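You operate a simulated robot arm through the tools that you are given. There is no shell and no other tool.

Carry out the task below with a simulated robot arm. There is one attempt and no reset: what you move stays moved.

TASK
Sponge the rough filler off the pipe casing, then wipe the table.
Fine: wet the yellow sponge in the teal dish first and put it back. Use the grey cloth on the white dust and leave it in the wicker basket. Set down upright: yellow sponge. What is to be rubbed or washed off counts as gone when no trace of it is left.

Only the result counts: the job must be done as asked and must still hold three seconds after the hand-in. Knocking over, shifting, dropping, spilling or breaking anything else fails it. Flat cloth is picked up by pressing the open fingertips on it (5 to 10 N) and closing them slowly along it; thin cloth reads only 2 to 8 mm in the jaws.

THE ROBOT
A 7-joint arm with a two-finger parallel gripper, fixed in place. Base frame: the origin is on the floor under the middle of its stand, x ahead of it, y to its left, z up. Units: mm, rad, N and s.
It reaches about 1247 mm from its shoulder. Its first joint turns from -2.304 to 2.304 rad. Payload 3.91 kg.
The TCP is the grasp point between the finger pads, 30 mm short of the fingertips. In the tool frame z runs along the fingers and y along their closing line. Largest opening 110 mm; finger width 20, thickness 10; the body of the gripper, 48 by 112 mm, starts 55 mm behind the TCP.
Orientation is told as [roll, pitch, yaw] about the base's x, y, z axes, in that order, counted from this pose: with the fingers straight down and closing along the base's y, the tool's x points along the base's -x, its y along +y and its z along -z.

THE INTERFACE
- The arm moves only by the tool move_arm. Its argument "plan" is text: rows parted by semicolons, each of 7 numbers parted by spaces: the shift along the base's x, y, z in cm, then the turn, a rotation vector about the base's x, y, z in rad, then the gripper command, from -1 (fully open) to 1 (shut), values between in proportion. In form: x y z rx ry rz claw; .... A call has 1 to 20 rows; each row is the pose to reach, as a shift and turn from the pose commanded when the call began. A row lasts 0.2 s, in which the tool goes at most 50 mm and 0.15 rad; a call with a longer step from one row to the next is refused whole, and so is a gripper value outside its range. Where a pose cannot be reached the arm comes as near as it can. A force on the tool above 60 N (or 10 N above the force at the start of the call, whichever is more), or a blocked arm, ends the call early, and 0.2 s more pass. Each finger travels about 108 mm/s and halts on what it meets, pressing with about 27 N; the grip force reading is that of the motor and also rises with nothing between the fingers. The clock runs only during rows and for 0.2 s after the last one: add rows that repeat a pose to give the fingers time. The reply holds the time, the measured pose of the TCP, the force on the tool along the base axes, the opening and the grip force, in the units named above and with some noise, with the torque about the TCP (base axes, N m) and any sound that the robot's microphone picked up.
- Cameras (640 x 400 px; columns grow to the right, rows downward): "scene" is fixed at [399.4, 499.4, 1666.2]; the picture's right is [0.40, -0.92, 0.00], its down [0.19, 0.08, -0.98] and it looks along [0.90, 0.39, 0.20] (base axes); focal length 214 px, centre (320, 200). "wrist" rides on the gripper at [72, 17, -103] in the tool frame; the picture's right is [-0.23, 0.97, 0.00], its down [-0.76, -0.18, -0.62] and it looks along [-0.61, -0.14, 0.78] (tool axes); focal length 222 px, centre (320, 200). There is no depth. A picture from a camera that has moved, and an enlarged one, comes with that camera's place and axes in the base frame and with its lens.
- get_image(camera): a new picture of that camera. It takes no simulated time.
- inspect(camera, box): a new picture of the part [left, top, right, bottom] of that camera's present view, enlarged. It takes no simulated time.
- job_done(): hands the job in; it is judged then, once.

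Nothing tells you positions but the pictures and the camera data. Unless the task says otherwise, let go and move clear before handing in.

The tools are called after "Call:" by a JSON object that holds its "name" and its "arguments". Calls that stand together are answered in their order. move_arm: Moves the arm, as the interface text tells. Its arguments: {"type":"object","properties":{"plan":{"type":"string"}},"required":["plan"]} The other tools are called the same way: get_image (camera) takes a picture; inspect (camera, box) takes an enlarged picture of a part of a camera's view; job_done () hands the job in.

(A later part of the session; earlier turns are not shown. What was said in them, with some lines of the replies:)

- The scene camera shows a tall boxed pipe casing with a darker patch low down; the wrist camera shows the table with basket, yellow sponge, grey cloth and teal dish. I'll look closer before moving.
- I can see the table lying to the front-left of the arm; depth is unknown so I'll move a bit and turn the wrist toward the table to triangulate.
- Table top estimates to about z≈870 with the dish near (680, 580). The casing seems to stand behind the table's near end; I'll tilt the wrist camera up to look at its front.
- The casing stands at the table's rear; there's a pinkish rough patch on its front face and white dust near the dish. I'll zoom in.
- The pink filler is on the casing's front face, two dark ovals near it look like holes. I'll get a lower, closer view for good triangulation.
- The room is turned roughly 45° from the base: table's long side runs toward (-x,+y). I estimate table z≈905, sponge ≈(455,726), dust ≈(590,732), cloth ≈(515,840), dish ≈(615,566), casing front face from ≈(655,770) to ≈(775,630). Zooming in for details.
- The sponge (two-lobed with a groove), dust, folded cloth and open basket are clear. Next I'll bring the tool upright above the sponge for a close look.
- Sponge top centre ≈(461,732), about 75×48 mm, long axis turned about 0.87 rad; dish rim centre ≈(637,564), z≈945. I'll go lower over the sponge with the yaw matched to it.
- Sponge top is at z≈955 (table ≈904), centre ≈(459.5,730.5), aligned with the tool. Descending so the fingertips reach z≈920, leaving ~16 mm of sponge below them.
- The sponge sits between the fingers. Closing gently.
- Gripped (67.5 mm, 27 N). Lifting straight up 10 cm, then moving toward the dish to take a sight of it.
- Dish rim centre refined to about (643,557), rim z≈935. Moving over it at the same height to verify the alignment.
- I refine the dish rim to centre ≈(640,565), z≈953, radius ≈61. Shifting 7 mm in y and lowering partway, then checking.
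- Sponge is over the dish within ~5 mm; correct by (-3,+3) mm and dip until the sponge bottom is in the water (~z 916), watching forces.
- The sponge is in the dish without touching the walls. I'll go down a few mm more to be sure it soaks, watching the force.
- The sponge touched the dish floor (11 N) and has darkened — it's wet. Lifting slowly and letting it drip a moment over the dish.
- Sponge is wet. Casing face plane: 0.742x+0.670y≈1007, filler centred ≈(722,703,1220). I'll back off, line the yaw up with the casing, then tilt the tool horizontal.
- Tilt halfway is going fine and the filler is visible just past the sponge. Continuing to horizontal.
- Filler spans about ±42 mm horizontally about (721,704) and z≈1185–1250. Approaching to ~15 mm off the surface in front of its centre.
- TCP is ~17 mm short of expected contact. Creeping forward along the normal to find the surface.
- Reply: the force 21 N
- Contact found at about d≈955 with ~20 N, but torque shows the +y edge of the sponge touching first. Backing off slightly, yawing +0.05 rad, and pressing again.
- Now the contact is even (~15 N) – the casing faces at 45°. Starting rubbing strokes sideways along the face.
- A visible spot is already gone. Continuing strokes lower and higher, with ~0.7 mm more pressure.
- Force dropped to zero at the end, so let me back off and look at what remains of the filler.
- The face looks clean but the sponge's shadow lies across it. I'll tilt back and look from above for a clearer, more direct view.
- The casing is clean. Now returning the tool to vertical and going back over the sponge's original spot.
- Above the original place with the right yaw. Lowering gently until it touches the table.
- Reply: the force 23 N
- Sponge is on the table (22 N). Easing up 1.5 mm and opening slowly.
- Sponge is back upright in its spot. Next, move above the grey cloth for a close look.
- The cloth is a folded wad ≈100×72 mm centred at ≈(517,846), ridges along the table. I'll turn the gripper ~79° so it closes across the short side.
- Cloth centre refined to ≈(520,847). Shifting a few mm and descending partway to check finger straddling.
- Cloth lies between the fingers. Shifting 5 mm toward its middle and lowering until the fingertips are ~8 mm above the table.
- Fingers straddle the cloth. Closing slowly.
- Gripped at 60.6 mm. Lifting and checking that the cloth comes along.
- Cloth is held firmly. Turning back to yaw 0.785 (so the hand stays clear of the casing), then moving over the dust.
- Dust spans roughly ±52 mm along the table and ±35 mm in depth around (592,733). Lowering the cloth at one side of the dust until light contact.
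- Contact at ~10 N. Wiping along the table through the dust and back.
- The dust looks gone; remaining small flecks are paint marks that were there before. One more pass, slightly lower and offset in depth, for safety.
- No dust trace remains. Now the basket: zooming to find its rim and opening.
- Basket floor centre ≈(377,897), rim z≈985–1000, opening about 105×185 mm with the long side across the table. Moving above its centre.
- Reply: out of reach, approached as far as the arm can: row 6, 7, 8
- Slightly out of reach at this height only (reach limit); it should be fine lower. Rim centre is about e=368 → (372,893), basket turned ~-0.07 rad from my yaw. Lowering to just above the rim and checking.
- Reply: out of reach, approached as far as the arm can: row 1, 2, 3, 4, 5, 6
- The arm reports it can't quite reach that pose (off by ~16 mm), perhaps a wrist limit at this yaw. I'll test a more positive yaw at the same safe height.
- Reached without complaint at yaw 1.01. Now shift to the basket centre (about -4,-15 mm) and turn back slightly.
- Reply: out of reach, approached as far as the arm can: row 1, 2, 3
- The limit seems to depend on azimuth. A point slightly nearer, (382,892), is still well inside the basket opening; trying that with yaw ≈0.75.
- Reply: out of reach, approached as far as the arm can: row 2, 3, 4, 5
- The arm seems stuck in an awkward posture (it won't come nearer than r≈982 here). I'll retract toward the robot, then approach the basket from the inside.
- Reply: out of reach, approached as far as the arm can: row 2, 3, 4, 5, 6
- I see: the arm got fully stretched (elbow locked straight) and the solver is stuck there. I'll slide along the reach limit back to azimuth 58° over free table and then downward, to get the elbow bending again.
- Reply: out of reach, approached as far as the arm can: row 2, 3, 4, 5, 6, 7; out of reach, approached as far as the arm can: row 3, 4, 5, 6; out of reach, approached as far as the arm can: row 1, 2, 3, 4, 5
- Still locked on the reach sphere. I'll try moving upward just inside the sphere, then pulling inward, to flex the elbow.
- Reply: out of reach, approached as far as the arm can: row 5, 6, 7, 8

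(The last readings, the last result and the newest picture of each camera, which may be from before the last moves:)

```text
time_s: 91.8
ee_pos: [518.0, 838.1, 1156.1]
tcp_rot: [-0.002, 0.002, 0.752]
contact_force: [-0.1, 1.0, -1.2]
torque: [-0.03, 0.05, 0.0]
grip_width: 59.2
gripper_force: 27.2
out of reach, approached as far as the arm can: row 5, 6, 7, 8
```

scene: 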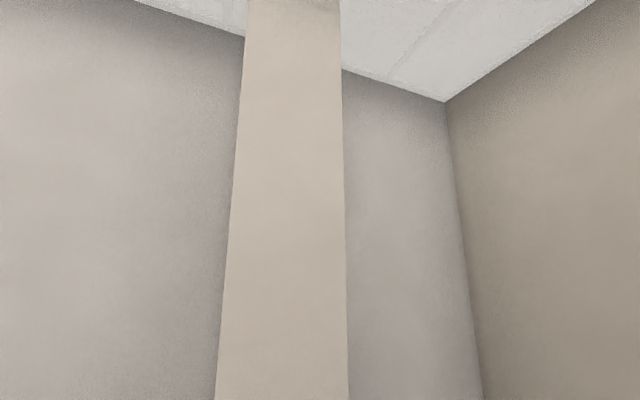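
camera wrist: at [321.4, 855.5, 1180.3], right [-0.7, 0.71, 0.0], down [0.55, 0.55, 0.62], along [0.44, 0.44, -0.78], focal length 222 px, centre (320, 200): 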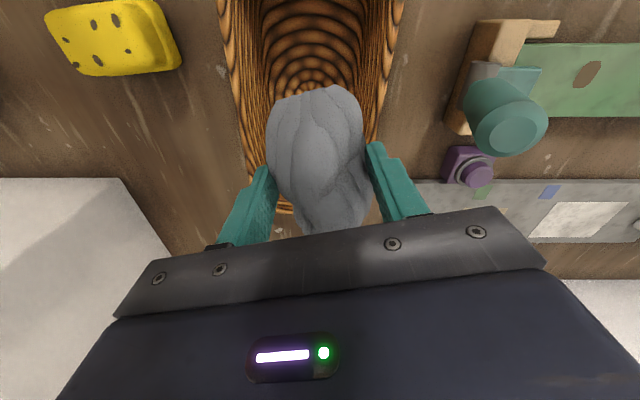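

Call:
{"name": "move_arm", "arguments": {"plan": "0.34 0.73 -4 0 0 0 0.4; 0.59 1.27 -8 0 0 0 0.4; 0.8 1.73 -12 0 0 0 0.4; 0.92 2 -16 0 0 0 0.4; 0 0 -16 0 0 0 0.4; -1 -2 -16 0 0 0 0.4; -2 -4 -16 0 0 0 0.4; -2 -4 -16 0 0 0 0.4"}}

```text
time_s: 93.6
ee_pos: [528.6, 872.8, 1003.1]
tcp_rot: [-0.001, 0.001, 0.753]
contact_force: [-0.5, 0.8, -0.6]
torque: [-0.01, 0.01, -0.03]
grip_width: 59.2
gripper_force: 26.9
out of reach, approached as far as the arm can: row 1, 2, 3, 4, 5, 6, 7, 8
```

Moving upward allowed targets a few mm inside the sphere, so upward motion flexes the elbow. I'll go up with small, gradually growing inward steps.

Call:
{"name": "move_arm", "arguments": {"plan": "-0.2 -0.45 2 0 0 0 0.4; -0.43 -0.94 4 0 0 0 0.4; -0.68 -1.5 6 0 0 0 0.4; -0.96 -2.11 8 0 0 0 0.4; -1.28 -2.81 10 0 0 0 0.4; -1.62 -3.56 12 0 0 0 0.4; -2.02 -4.43 14 0 0 0 0.4; -2.44 -5.36 16 0 0 0 0.4"}}

```text
time_s: 95.4
ee_pos: [510.5, 836.4, 1170.0]
tcp_rot: [-0.001, 0.004, 0.751]
contact_force: [0.7, -0.1, -0.8]
torque: [-0.03, 0.03, -0.01]
grip_width: 59.2
gripper_force: 27.2
out of reach, approached as far as the arm can: row 3, 4, 5, 6, 7, 8
```

Call:
{"name": "move_arm", "arguments": {"plan": "-1.89 0.73 0 0 0 0 0.4; -3.78 1.41 0 0 0 0 0.4; -5.71 1.95 0 0 0 0 0.4; -7.65 2.45 0 0 0 0 0.4; -9.63 2.81 0 0 0 0 0.4; -11.6 3.13 0 0 0 0 0.4; -11.6 3.13 0 0 0 0 0.4"}}

```text
time_s: 97.0
ee_pos: [396.6, 874.1, 1174.4]
tcp_rot: [-0.002, 0.003, 0.75]
contact_force: [0.5, 0.3, -1.0]
torque: [0.02, 0.0, -0.01]
grip_width: 59.2
gripper_force: 27.1
out of reach, approached as far as the arm can: row 5, 6, 7
```

Still locked. I'll command a steady, much larger inward pull (toward the robot, over free space) so the solver has a strong reason to bend the elbow.

Call:
{"name": "move_arm", "arguments": {"plan": "-1.3 -4.2 0 0 0 0 0.4; -2.6 -8.4 0 0 0 0 0.4; -3.9 -12.6 0 0 0 0 0.4; -5.2 -16.8 0 0 0 0 0.4; -6.5 -21 0 0 0 0 0.4; -7.8 -25.2 0 0 0 0 0.4; -7.8 -25.2 0 0 0 0 0.4; -7.8 -25.2 0 0 0 0 0.4; -7.8 -25.2 0 0 0 0 0.4; -7.8 -25.2 0 0 0 0 0.4; -7.8 -25.2 0 0 0 0 0.4; -7.8 -25.2 0 0 0 0 0.4"}}

Call:
{"name": "get_image", "arguments": {"camera": "wrist"}}

```text
time_s: 99.6
ee_pos: [366.7, 850.6, 1254.2]
tcp_rot: [-0.002, 0.003, 0.75]
contact_force: [0.1, -0.6, -1.4]
torque: [-0.04, -0.03, -0.02]
grip_width: 59.3
gripper_force: 26.4
out of reach, approached as far as the arm can: row 1, 2, 3, 4, 5, 6, 7, 8, 9, 10, 11, 12
```

```text
taken
camera wrist: at [302.3, 812.9, 1358.8], right [-0.5, 0.87, 0.0], down [0.68, 0.39, 0.62], along [0.54, 0.31, -0.78], focal length 222 px, centre (320, 200)
```

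wrist: 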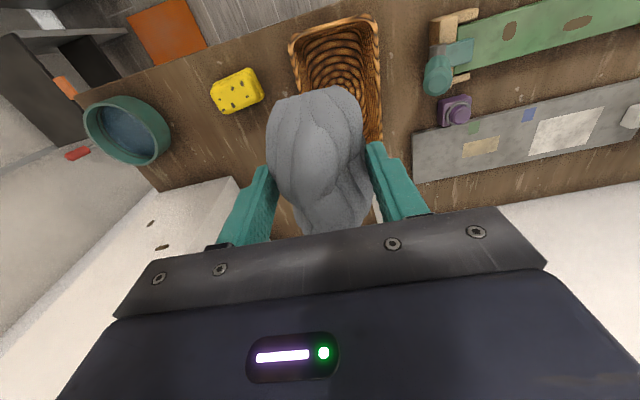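

Call:
{"name": "move_arm", "arguments": {"plan": "-0.11 -0.38 4 0 0 0 0.4; -0.65 -2.28 8 0 0 0 0.4; -1.25 -4.4 12 0 0 0 0.4; -2.2 -7.8 12 0 0 0 0.4; -3.3 -11.6 12 0 0 0 0.4; -4.4 -15.4 12 0 0 0 0.4; -4.4 -15.4 12 0 0 0 0.4; -4.4 -15.4 12 0 0 0 0.4"}}

```text
time_s: 101.4
ee_pos: [315.9, 686.9, 1371.0]
tcp_rot: [0.0, -0.001, 0.75]
contact_force: [0.3, -0.3, -0.7]
torque: [-0.04, -0.03, 0.0]
grip_width: 59.7
gripper_force: 27.2
out of reach, approached as far as the arm can: row 1, 2
```

It's free again — the elbow bends. Now approaching the basket from the inside at lower height, staying clear of the reach limit.

Call:
{"name": "move_arm", "arguments": {"plan": "0 0 0 0 0 0 0.4; 0 1 -4 0 0 0 0.4; 0.3 2.5 -8 0 0 0 0.4; 0.6 4 -12 0 0 0 0.4; 0.9 5.5 -16 0 0 0 0.4; 1.2 7 -20 0 0 0 0.4; 1.5 8.5 -24 0 0 0 0.4; 1.8 9.5 -27.4 0 0 0 0.4; 1.8 9.5 -27.4 0 0 0 0.4; 1.8 9.5 -27.4 0 0 0 0.4"}}

Call:
{"name": "get_image", "arguments": {"camera": "wrist"}}

```text
time_s: 103.6
ee_pos: [336.4, 783.8, 1094.9]
tcp_rot: [0.0, 0.002, 0.749]
contact_force: [0.9, 0.0, -1.2]
torque: [0.0, 0.02, 0.0]
grip_width: 59.5
gripper_force: 26.3
```

```text
taken
camera wrist: at [272.0, 745.7, 1199.0], right [-0.5, 0.87, 0.0], down [0.68, 0.39, 0.62], along [0.54, 0.31, -0.78], focal length 222 px, centre (320, 200)
```

wrist: 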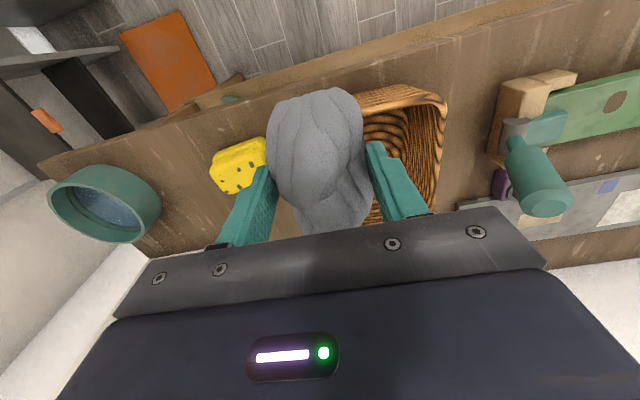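

Call:
{"name": "move_arm", "arguments": {"plan": "0.9 2.7 -1 0 0 0 0.4; 1.8 5.4 -2 0 0 0 0.4; 2.7 8.2 -2.5 0 0 -0.02 0.4; 3.6 10.95 -3 0 0 -0.04 0.4; 3.6 10.95 -3.5 0 0 -0.04 0.4; 3.6 10.95 -3.5 0 0 -0.04 0.4"}}

Call:
{"name": "get_image", "arguments": {"camera": "wrist"}}

Call:
{"name": "inspect", "arguments": {"camera": "wrist", "box": [200, 40, 460, 230]}}

```text
time_s: 105.0
ee_pos: [371.6, 889.4, 1059.8]
tcp_rot: [0.002, -0.001, 0.71]
contact_force: [0.2, 0.0, -1.0]
torque: [-0.02, 0.03, -0.03]
grip_width: 59.1
gripper_force: 27.4
```

```text
taken
camera wrist: at [305.6, 855.1, 1164.2], right [-0.46, 0.89, 0.0], down [0.69, 0.36, 0.62], along [0.55, 0.29, -0.78], focal length 222 px, centre (320, 200)
```

wrist: 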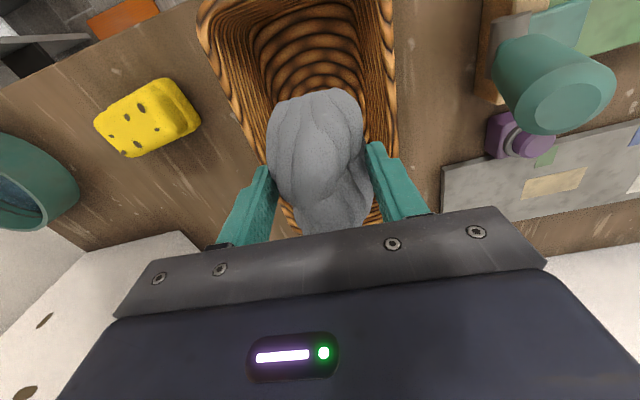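

```text
2.11 times, centred on (330, 135) of wrist
camera zoom: at [305.6, 855.1, 1164.2], right [-0.46, 0.89, 0.0], down [0.69, 0.36, 0.62], along [0.55, 0.29, -0.78], focal length 468 px, centre (299, 337)
```

zoom: 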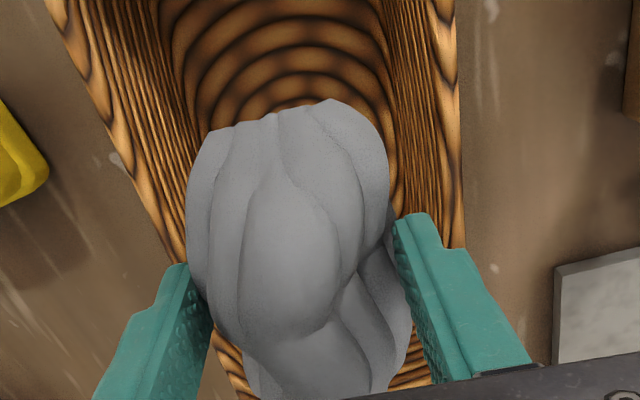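

Now right over the opening with ~1 cm side clearance. Small centring shift, then lowering the cloth into the basket.

Call:
{"name": "move_arm", "arguments": {"plan": "0.22 0.66 -1 0 0 0 0.4; 0.22 0.66 -2.5 0 0 0 0.4; 0.22 0.66 -4 0 0 0 0.4; 0.22 0.66 -5 0 0 0 0.4; 0.22 0.66 -5 0 0 0 0.4"}}

Call:
{"name": "get_image", "arguments": {"camera": "wrist"}}

Call:
{"name": "inspect", "arguments": {"camera": "wrist", "box": [200, 40, 460, 230]}}

```text
time_s: 106.2
ee_pos: [375.0, 895.7, 1010.2]
tcp_rot: [-0.001, 0.0, 0.71]
contact_force: [0.6, -0.9, -0.6]
torque: [-0.01, 0.01, 0.0]
grip_width: 59.3
gripper_force: 26.7
```

```text
taken
camera wrist: at [308.7, 861.0, 1114.5], right [-0.46, 0.89, 0.0], down [0.69, 0.36, 0.62], along [0.55, 0.29, -0.78], focal length 222 px, centre (320, 200)
```

wrist: 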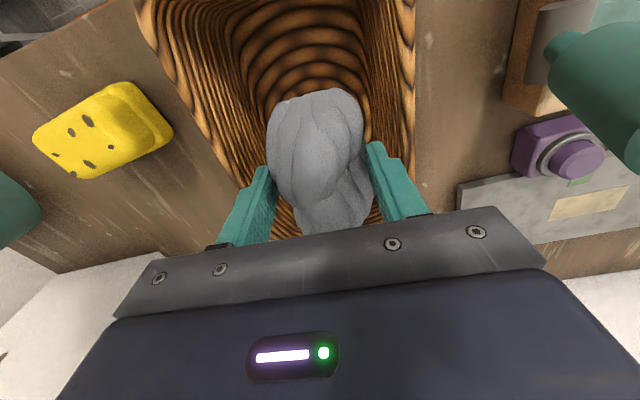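

```text
2.11 times, centred on (330, 135) of wrist
camera zoom: at [308.7, 861.0, 1114.5], right [-0.46, 0.89, 0.0], down [0.69, 0.36, 0.62], along [0.55, 0.29, -0.78], focal length 468 px, centre (299, 337)
```

zoom: 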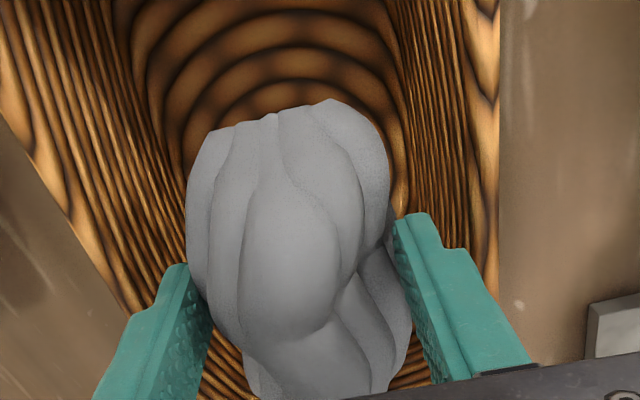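

Clearance is good on both sides. Lowering further to near the basket floor.

Call:
{"name": "move_arm", "arguments": {"plan": "0 0 -1.2 0 0 0 0.4; 0 0 -2.4 0 0 0 0.4; 0 0 -3.6 0 0 0 0.4; 0 0 -4.6 0 0 0 0.4; 0 0 -5.2 0 0 0 0.4; 0 0 -5.2 0 0 0 0.4"}}

Call:
{"name": "inspect", "arguments": {"camera": "wrist", "box": [200, 40, 460, 230]}}

```text
time_s: 107.6
ee_pos: [374.3, 897.9, 956.0]
tcp_rot: [-0.001, -0.001, 0.712]
contact_force: [-0.8, 1.0, -1.2]
torque: [-0.02, 0.01, 0.05]
grip_width: 59.3
gripper_force: 27.6
```

```text
2.11 times, centred on (330, 135) of wrist
camera zoom: at [308.9, 862.6, 1060.5], right [-0.46, 0.89, 0.0], down [0.69, 0.36, 0.62], along [0.55, 0.29, -0.78], focal length 468 px, centre (299, 337)
```

zoom: 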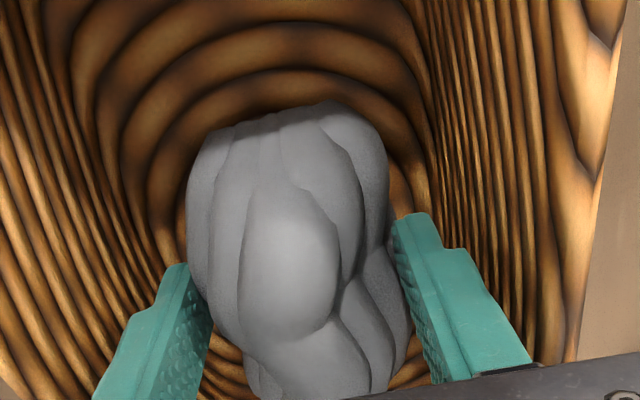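

Call:
{"name": "move_arm", "arguments": {"plan": "0 0 -0.3 0 0 0 0.4; 0 0 -0.6 0 0 0 0.4; 0 0 -0.6 0 0 0 0.4"}}

```text
time_s: 108.4
ee_pos: [374.9, 895.4, 949.7]
tcp_rot: [0.0, -0.001, 0.711]
contact_force: [0.7, 0.0, -0.5]
torque: [-0.01, 0.01, 0.04]
grip_width: 59.4
gripper_force: 26.9
```

Cloth is just above the basket floor. Opening a few millimetres to release, then rising straight up.

Call:
{"name": "move_arm", "arguments": {"plan": "0 0 0 0 0 0 -0.08; 0 0 0 0 0 0 -0.15; 0 0 0 0 0 0 -0.22; 0 0 0 0 0 0 -0.27; 0 0 0 0 0 0 -0.27; 0 0 0 0 0 0 -0.27"}}

Call:
{"name": "inspect", "arguments": {"camera": "wrist", "box": [200, 40, 460, 230]}}

```text
time_s: 109.8
ee_pos: [374.4, 896.9, 948.4]
tcp_rot: [0.0, -0.001, 0.714]
contact_force: [-0.6, -0.5, 0.5]
torque: [-0.01, 0.0, 0.0]
grip_width: 69.7
gripper_force: 0.0
```

```text
2.11 times, centred on (330, 135) of wrist
camera zoom: at [308.8, 861.6, 1054.1], right [-0.46, 0.89, 0.0], down [0.69, 0.36, 0.62], along [0.55, 0.29, -0.78], focal length 468 px, centre (299, 337)
```

zoom: 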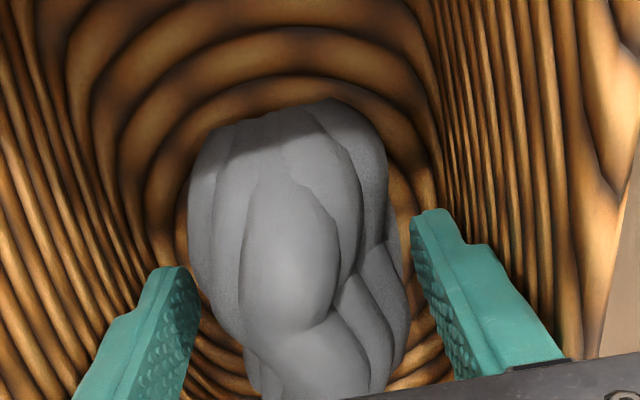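

Released. Rising straight up with the same opening, then retreating toward the robot.

Call:
{"name": "move_arm", "arguments": {"plan": "0 0 1 0 0 0 -0.27; 0 0 3 0 0 0 -0.27; 0 0 6 0 0 0 -0.27; 0 0 9 0 0 0 -0.27; 0 0 10.5 0 0 0 -0.27; 0 0 10.5 0 0 0 -0.27"}}

Call:
{"name": "get_image", "arguments": {"camera": "wrist"}}

```text
time_s: 111.2
ee_pos: [375.2, 896.7, 1055.2]
tcp_rot: [-0.001, 0.001, 0.711]
contact_force: [0.3, 0.6, 0.4]
torque: [0.03, -0.01, -0.04]
grip_width: 69.8
gripper_force: 0.0
```

```text
taken
camera wrist: at [310.1, 861.6, 1159.2], right [-0.46, 0.89, 0.0], down [0.69, 0.36, 0.62], along [0.55, 0.29, -0.78], focal length 222 px, centre (320, 200)
```

wrist: 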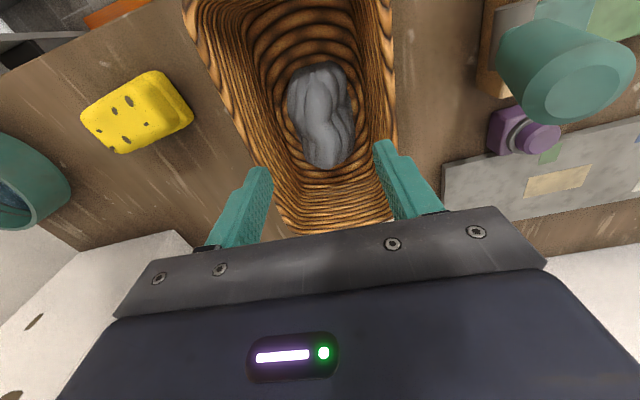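

Cloth lies in the basket. Retreating and taking final check pictures.

Call:
{"name": "move_arm", "arguments": {"plan": "-0.5 -4 1 0 0 0 -0.27; -1 -8 2.5 0 0 0 -0.5; -1.5 -12 5 0 0 0 -1; -2 -16 8 0 0 0 -1; -2 -19 12 0 0 0 -1; -2 -21 16 0 0 0 -1; -2 -22 20 0 0 0 -1; -2 -22 20 0 0 0 -1"}}

Call:
{"name": "get_image", "arguments": {"camera": "wrist"}}

Call:
{"name": "inspect", "arguments": {"camera": "wrist", "box": [80, 0, 400, 200]}}

```text
refused: row 4 steps farther than a row can; nothing moved
```

```text
taken
camera wrist: at [310.1, 861.6, 1159.2], right [-0.46, 0.89, 0.0], down [0.69, 0.36, 0.62], along [0.55, 0.29, -0.78], focal length 222 px, centre (320, 200)
```

wrist: 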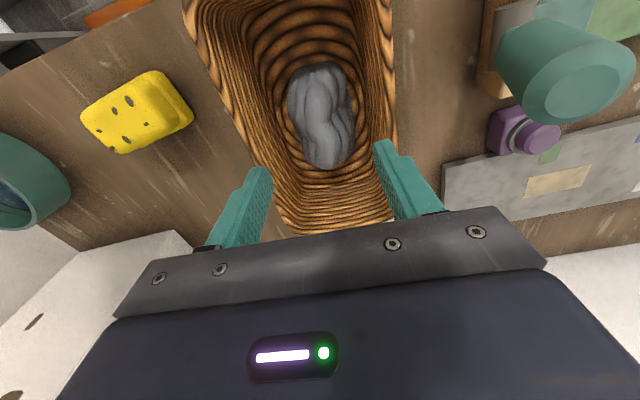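

```text
2.00 times, centred on (240, 100) of wrist
camera zoom: at [310.1, 861.6, 1159.2], right [-0.46, 0.89, 0.0], down [0.69, 0.36, 0.62], along [0.55, 0.29, -0.78], focal length 444 px, centre (480, 400)
```

zoom: 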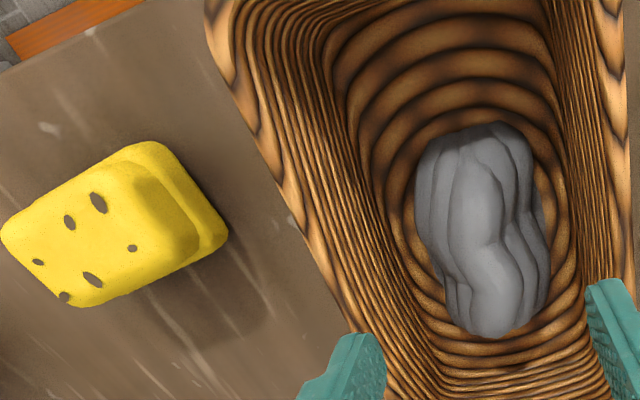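

One row was a bit too long; nothing moved. The cloth lies well inside the basket and the sponge stands as before. Retrying the retreat with smaller steps.

Call:
{"name": "move_arm", "arguments": {"plan": "-0.5 -3.5 1 0 0 0 -0.27; -1 -7 2.5 0 0 0 -0.5; -1.5 -10.5 4.5 0 0 0 -0.8; -2 -14 7 0 0 0 -1; -2 -17 10 0 0 0 -1; -2 -19 14 0 0 0 -1; -2 -21 18 0 0 0 -1; -2 -22 22 0 0 0 -1; -2 -22 22 0 0 0 -1"}}

Call:
{"name": "get_image", "arguments": {"camera": "wrist"}}

Call:
{"name": "inspect", "arguments": {"camera": "wrist", "box": [60, 60, 440, 230]}}

```text
time_s: 113.2
ee_pos: [357.4, 677.6, 1280.1]
tcp_rot: [0.001, 0.0, 0.713]
contact_force: [0.3, -0.5, 0.8]
torque: [-0.03, 0.05, -0.03]
grip_width: 109.9
gripper_force: 0.0
```

```text
taken
camera wrist: at [291.8, 643.1, 1384.2], right [-0.46, 0.89, 0.0], down [0.69, 0.36, 0.62], along [0.55, 0.29, -0.78], focal length 222 px, centre (320, 200)
```

wrist: 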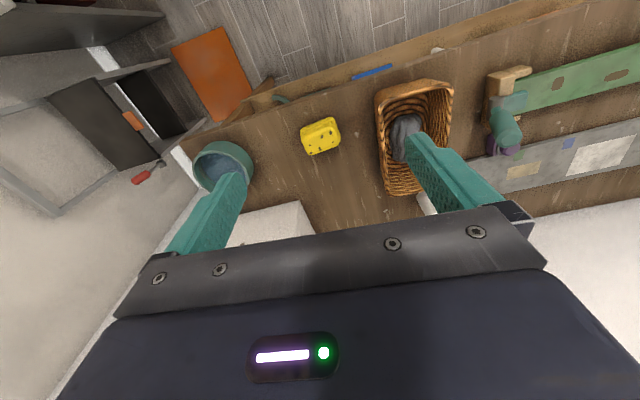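

```text
1.68 times, centred on (250, 145) of wrist
camera zoom: at [291.8, 643.1, 1384.2], right [-0.46, 0.89, 0.0], down [0.69, 0.36, 0.62], along [0.55, 0.29, -0.78], focal length 374 px, centre (438, 293)
```

zoom: 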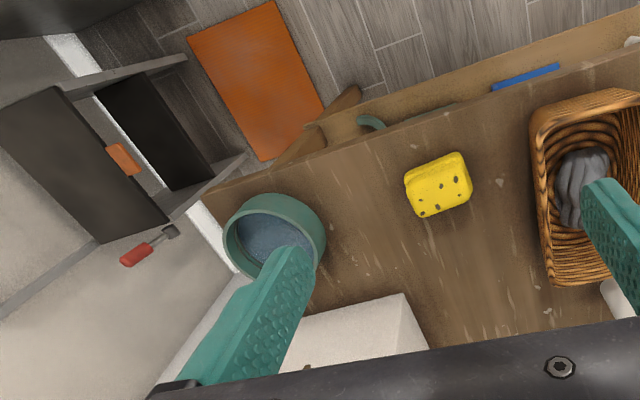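

Everything looks in order. One last look at the casing face without the sponge in the way, and a zoom on the dust area.

Call:
{"name": "inspect", "arguments": {"camera": "wrist", "box": [240, 140, 360, 220]}}

Call:
{"name": "move_arm", "arguments": {"plan": "-1 -2 3 0.09 -0.1 0 -1; -2 -4 6 0.18 -0.2 0 -1; -3 -6 9 0.27 -0.3 0 -1; -4 -8 12 0.36 -0.4 0 -1; -4 -10 14 0.45 -0.5 0 -1; -4 -10 14 0.45 -0.5 0 -1"}}

Call:
{"name": "get_image", "arguments": {"camera": "wrist"}}

Call:
{"name": "inspect", "arguments": {"camera": "wrist", "box": [230, 50, 410, 200]}}

```text
5.00 times, centred on (300, 180) of wrist
camera zoom: at [291.8, 643.1, 1384.2], right [-0.46, 0.89, 0.0], down [0.69, 0.36, 0.62], along [0.55, 0.29, -0.78], focal length 1111 px, centre (420, 300)
```

zoom: 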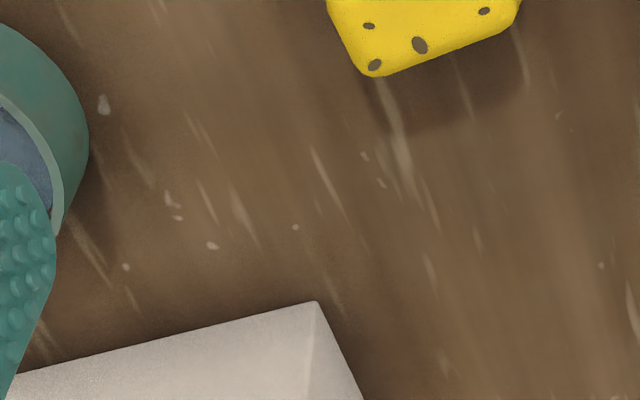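

```text
time_s: 114.6
ee_pos: [314.0, 577.2, 1418.2]
tcp_rot: [0.016, -0.674, 0.706]
contact_force: [-0.4, 0.3, 0.3]
torque: [0.0, -0.03, -0.01]
grip_width: 110.2
gripper_force: 0.1
```

```text
taken
camera wrist: at [214.0, 509.3, 1454.8], right [-0.5, 0.85, 0.15], down [0.28, -0.01, 0.96], along [0.82, 0.53, -0.23], focal length 222 px, centre (320, 200)
```

wrist: 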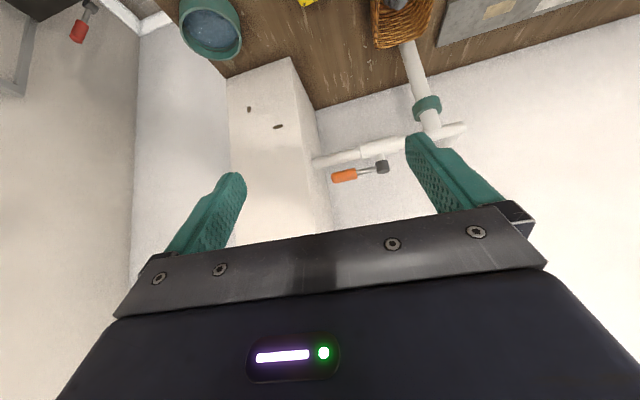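

```text
2.67 times, centred on (320, 125) of wrist
camera zoom: at [214.0, 509.3, 1454.8], right [-0.5, 0.85, 0.15], down [0.28, -0.01, 0.96], along [0.82, 0.53, -0.23], focal length 592 px, centre (320, 400)
```

zoom: 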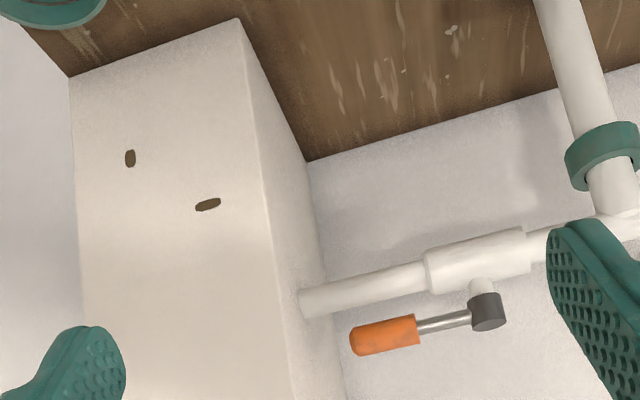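

The casing is clean: the pink filler is gone, and I take the two dark ovals to be part of the casing. The white dust is off the table, the sponge is upright in its place, the cloth is in the basket and the gripper is open and clear. Handing in.

Call:
{"name": "job_done", "arguments": {}}

```text
The job is handed in.
```

The job is handed in. The casing and table came out clean in my last pictures, but I have no verdict back yet.

- **Casing:** I wet the yellow sponge in the teal dish and rubbed the pink filler off the casing. A final view with nothing in the way showed no trace of it. I took the two dark ovals on the face to be part of the casing and left them.
- **Sponge:** It is back upright where it started, to within a few millimetres.
- **Table:** I wiped the white dust off with the grey cloth, in two passes. The small pale flecks still there look like marks in the table top. Most were visible before I wiped; one or two lay where the dust had been, so I couldn't check those beforehand.
- **Cloth:** It is lying on the floor of the wicker basket.

While carrying the cloth to the basket, the arm stretched to its reach limit and got stuck until I worked the elbow loose. The force readings showed no contact, and nothing looked moved in the last pictures. The gripper ended open and well clear of everything.
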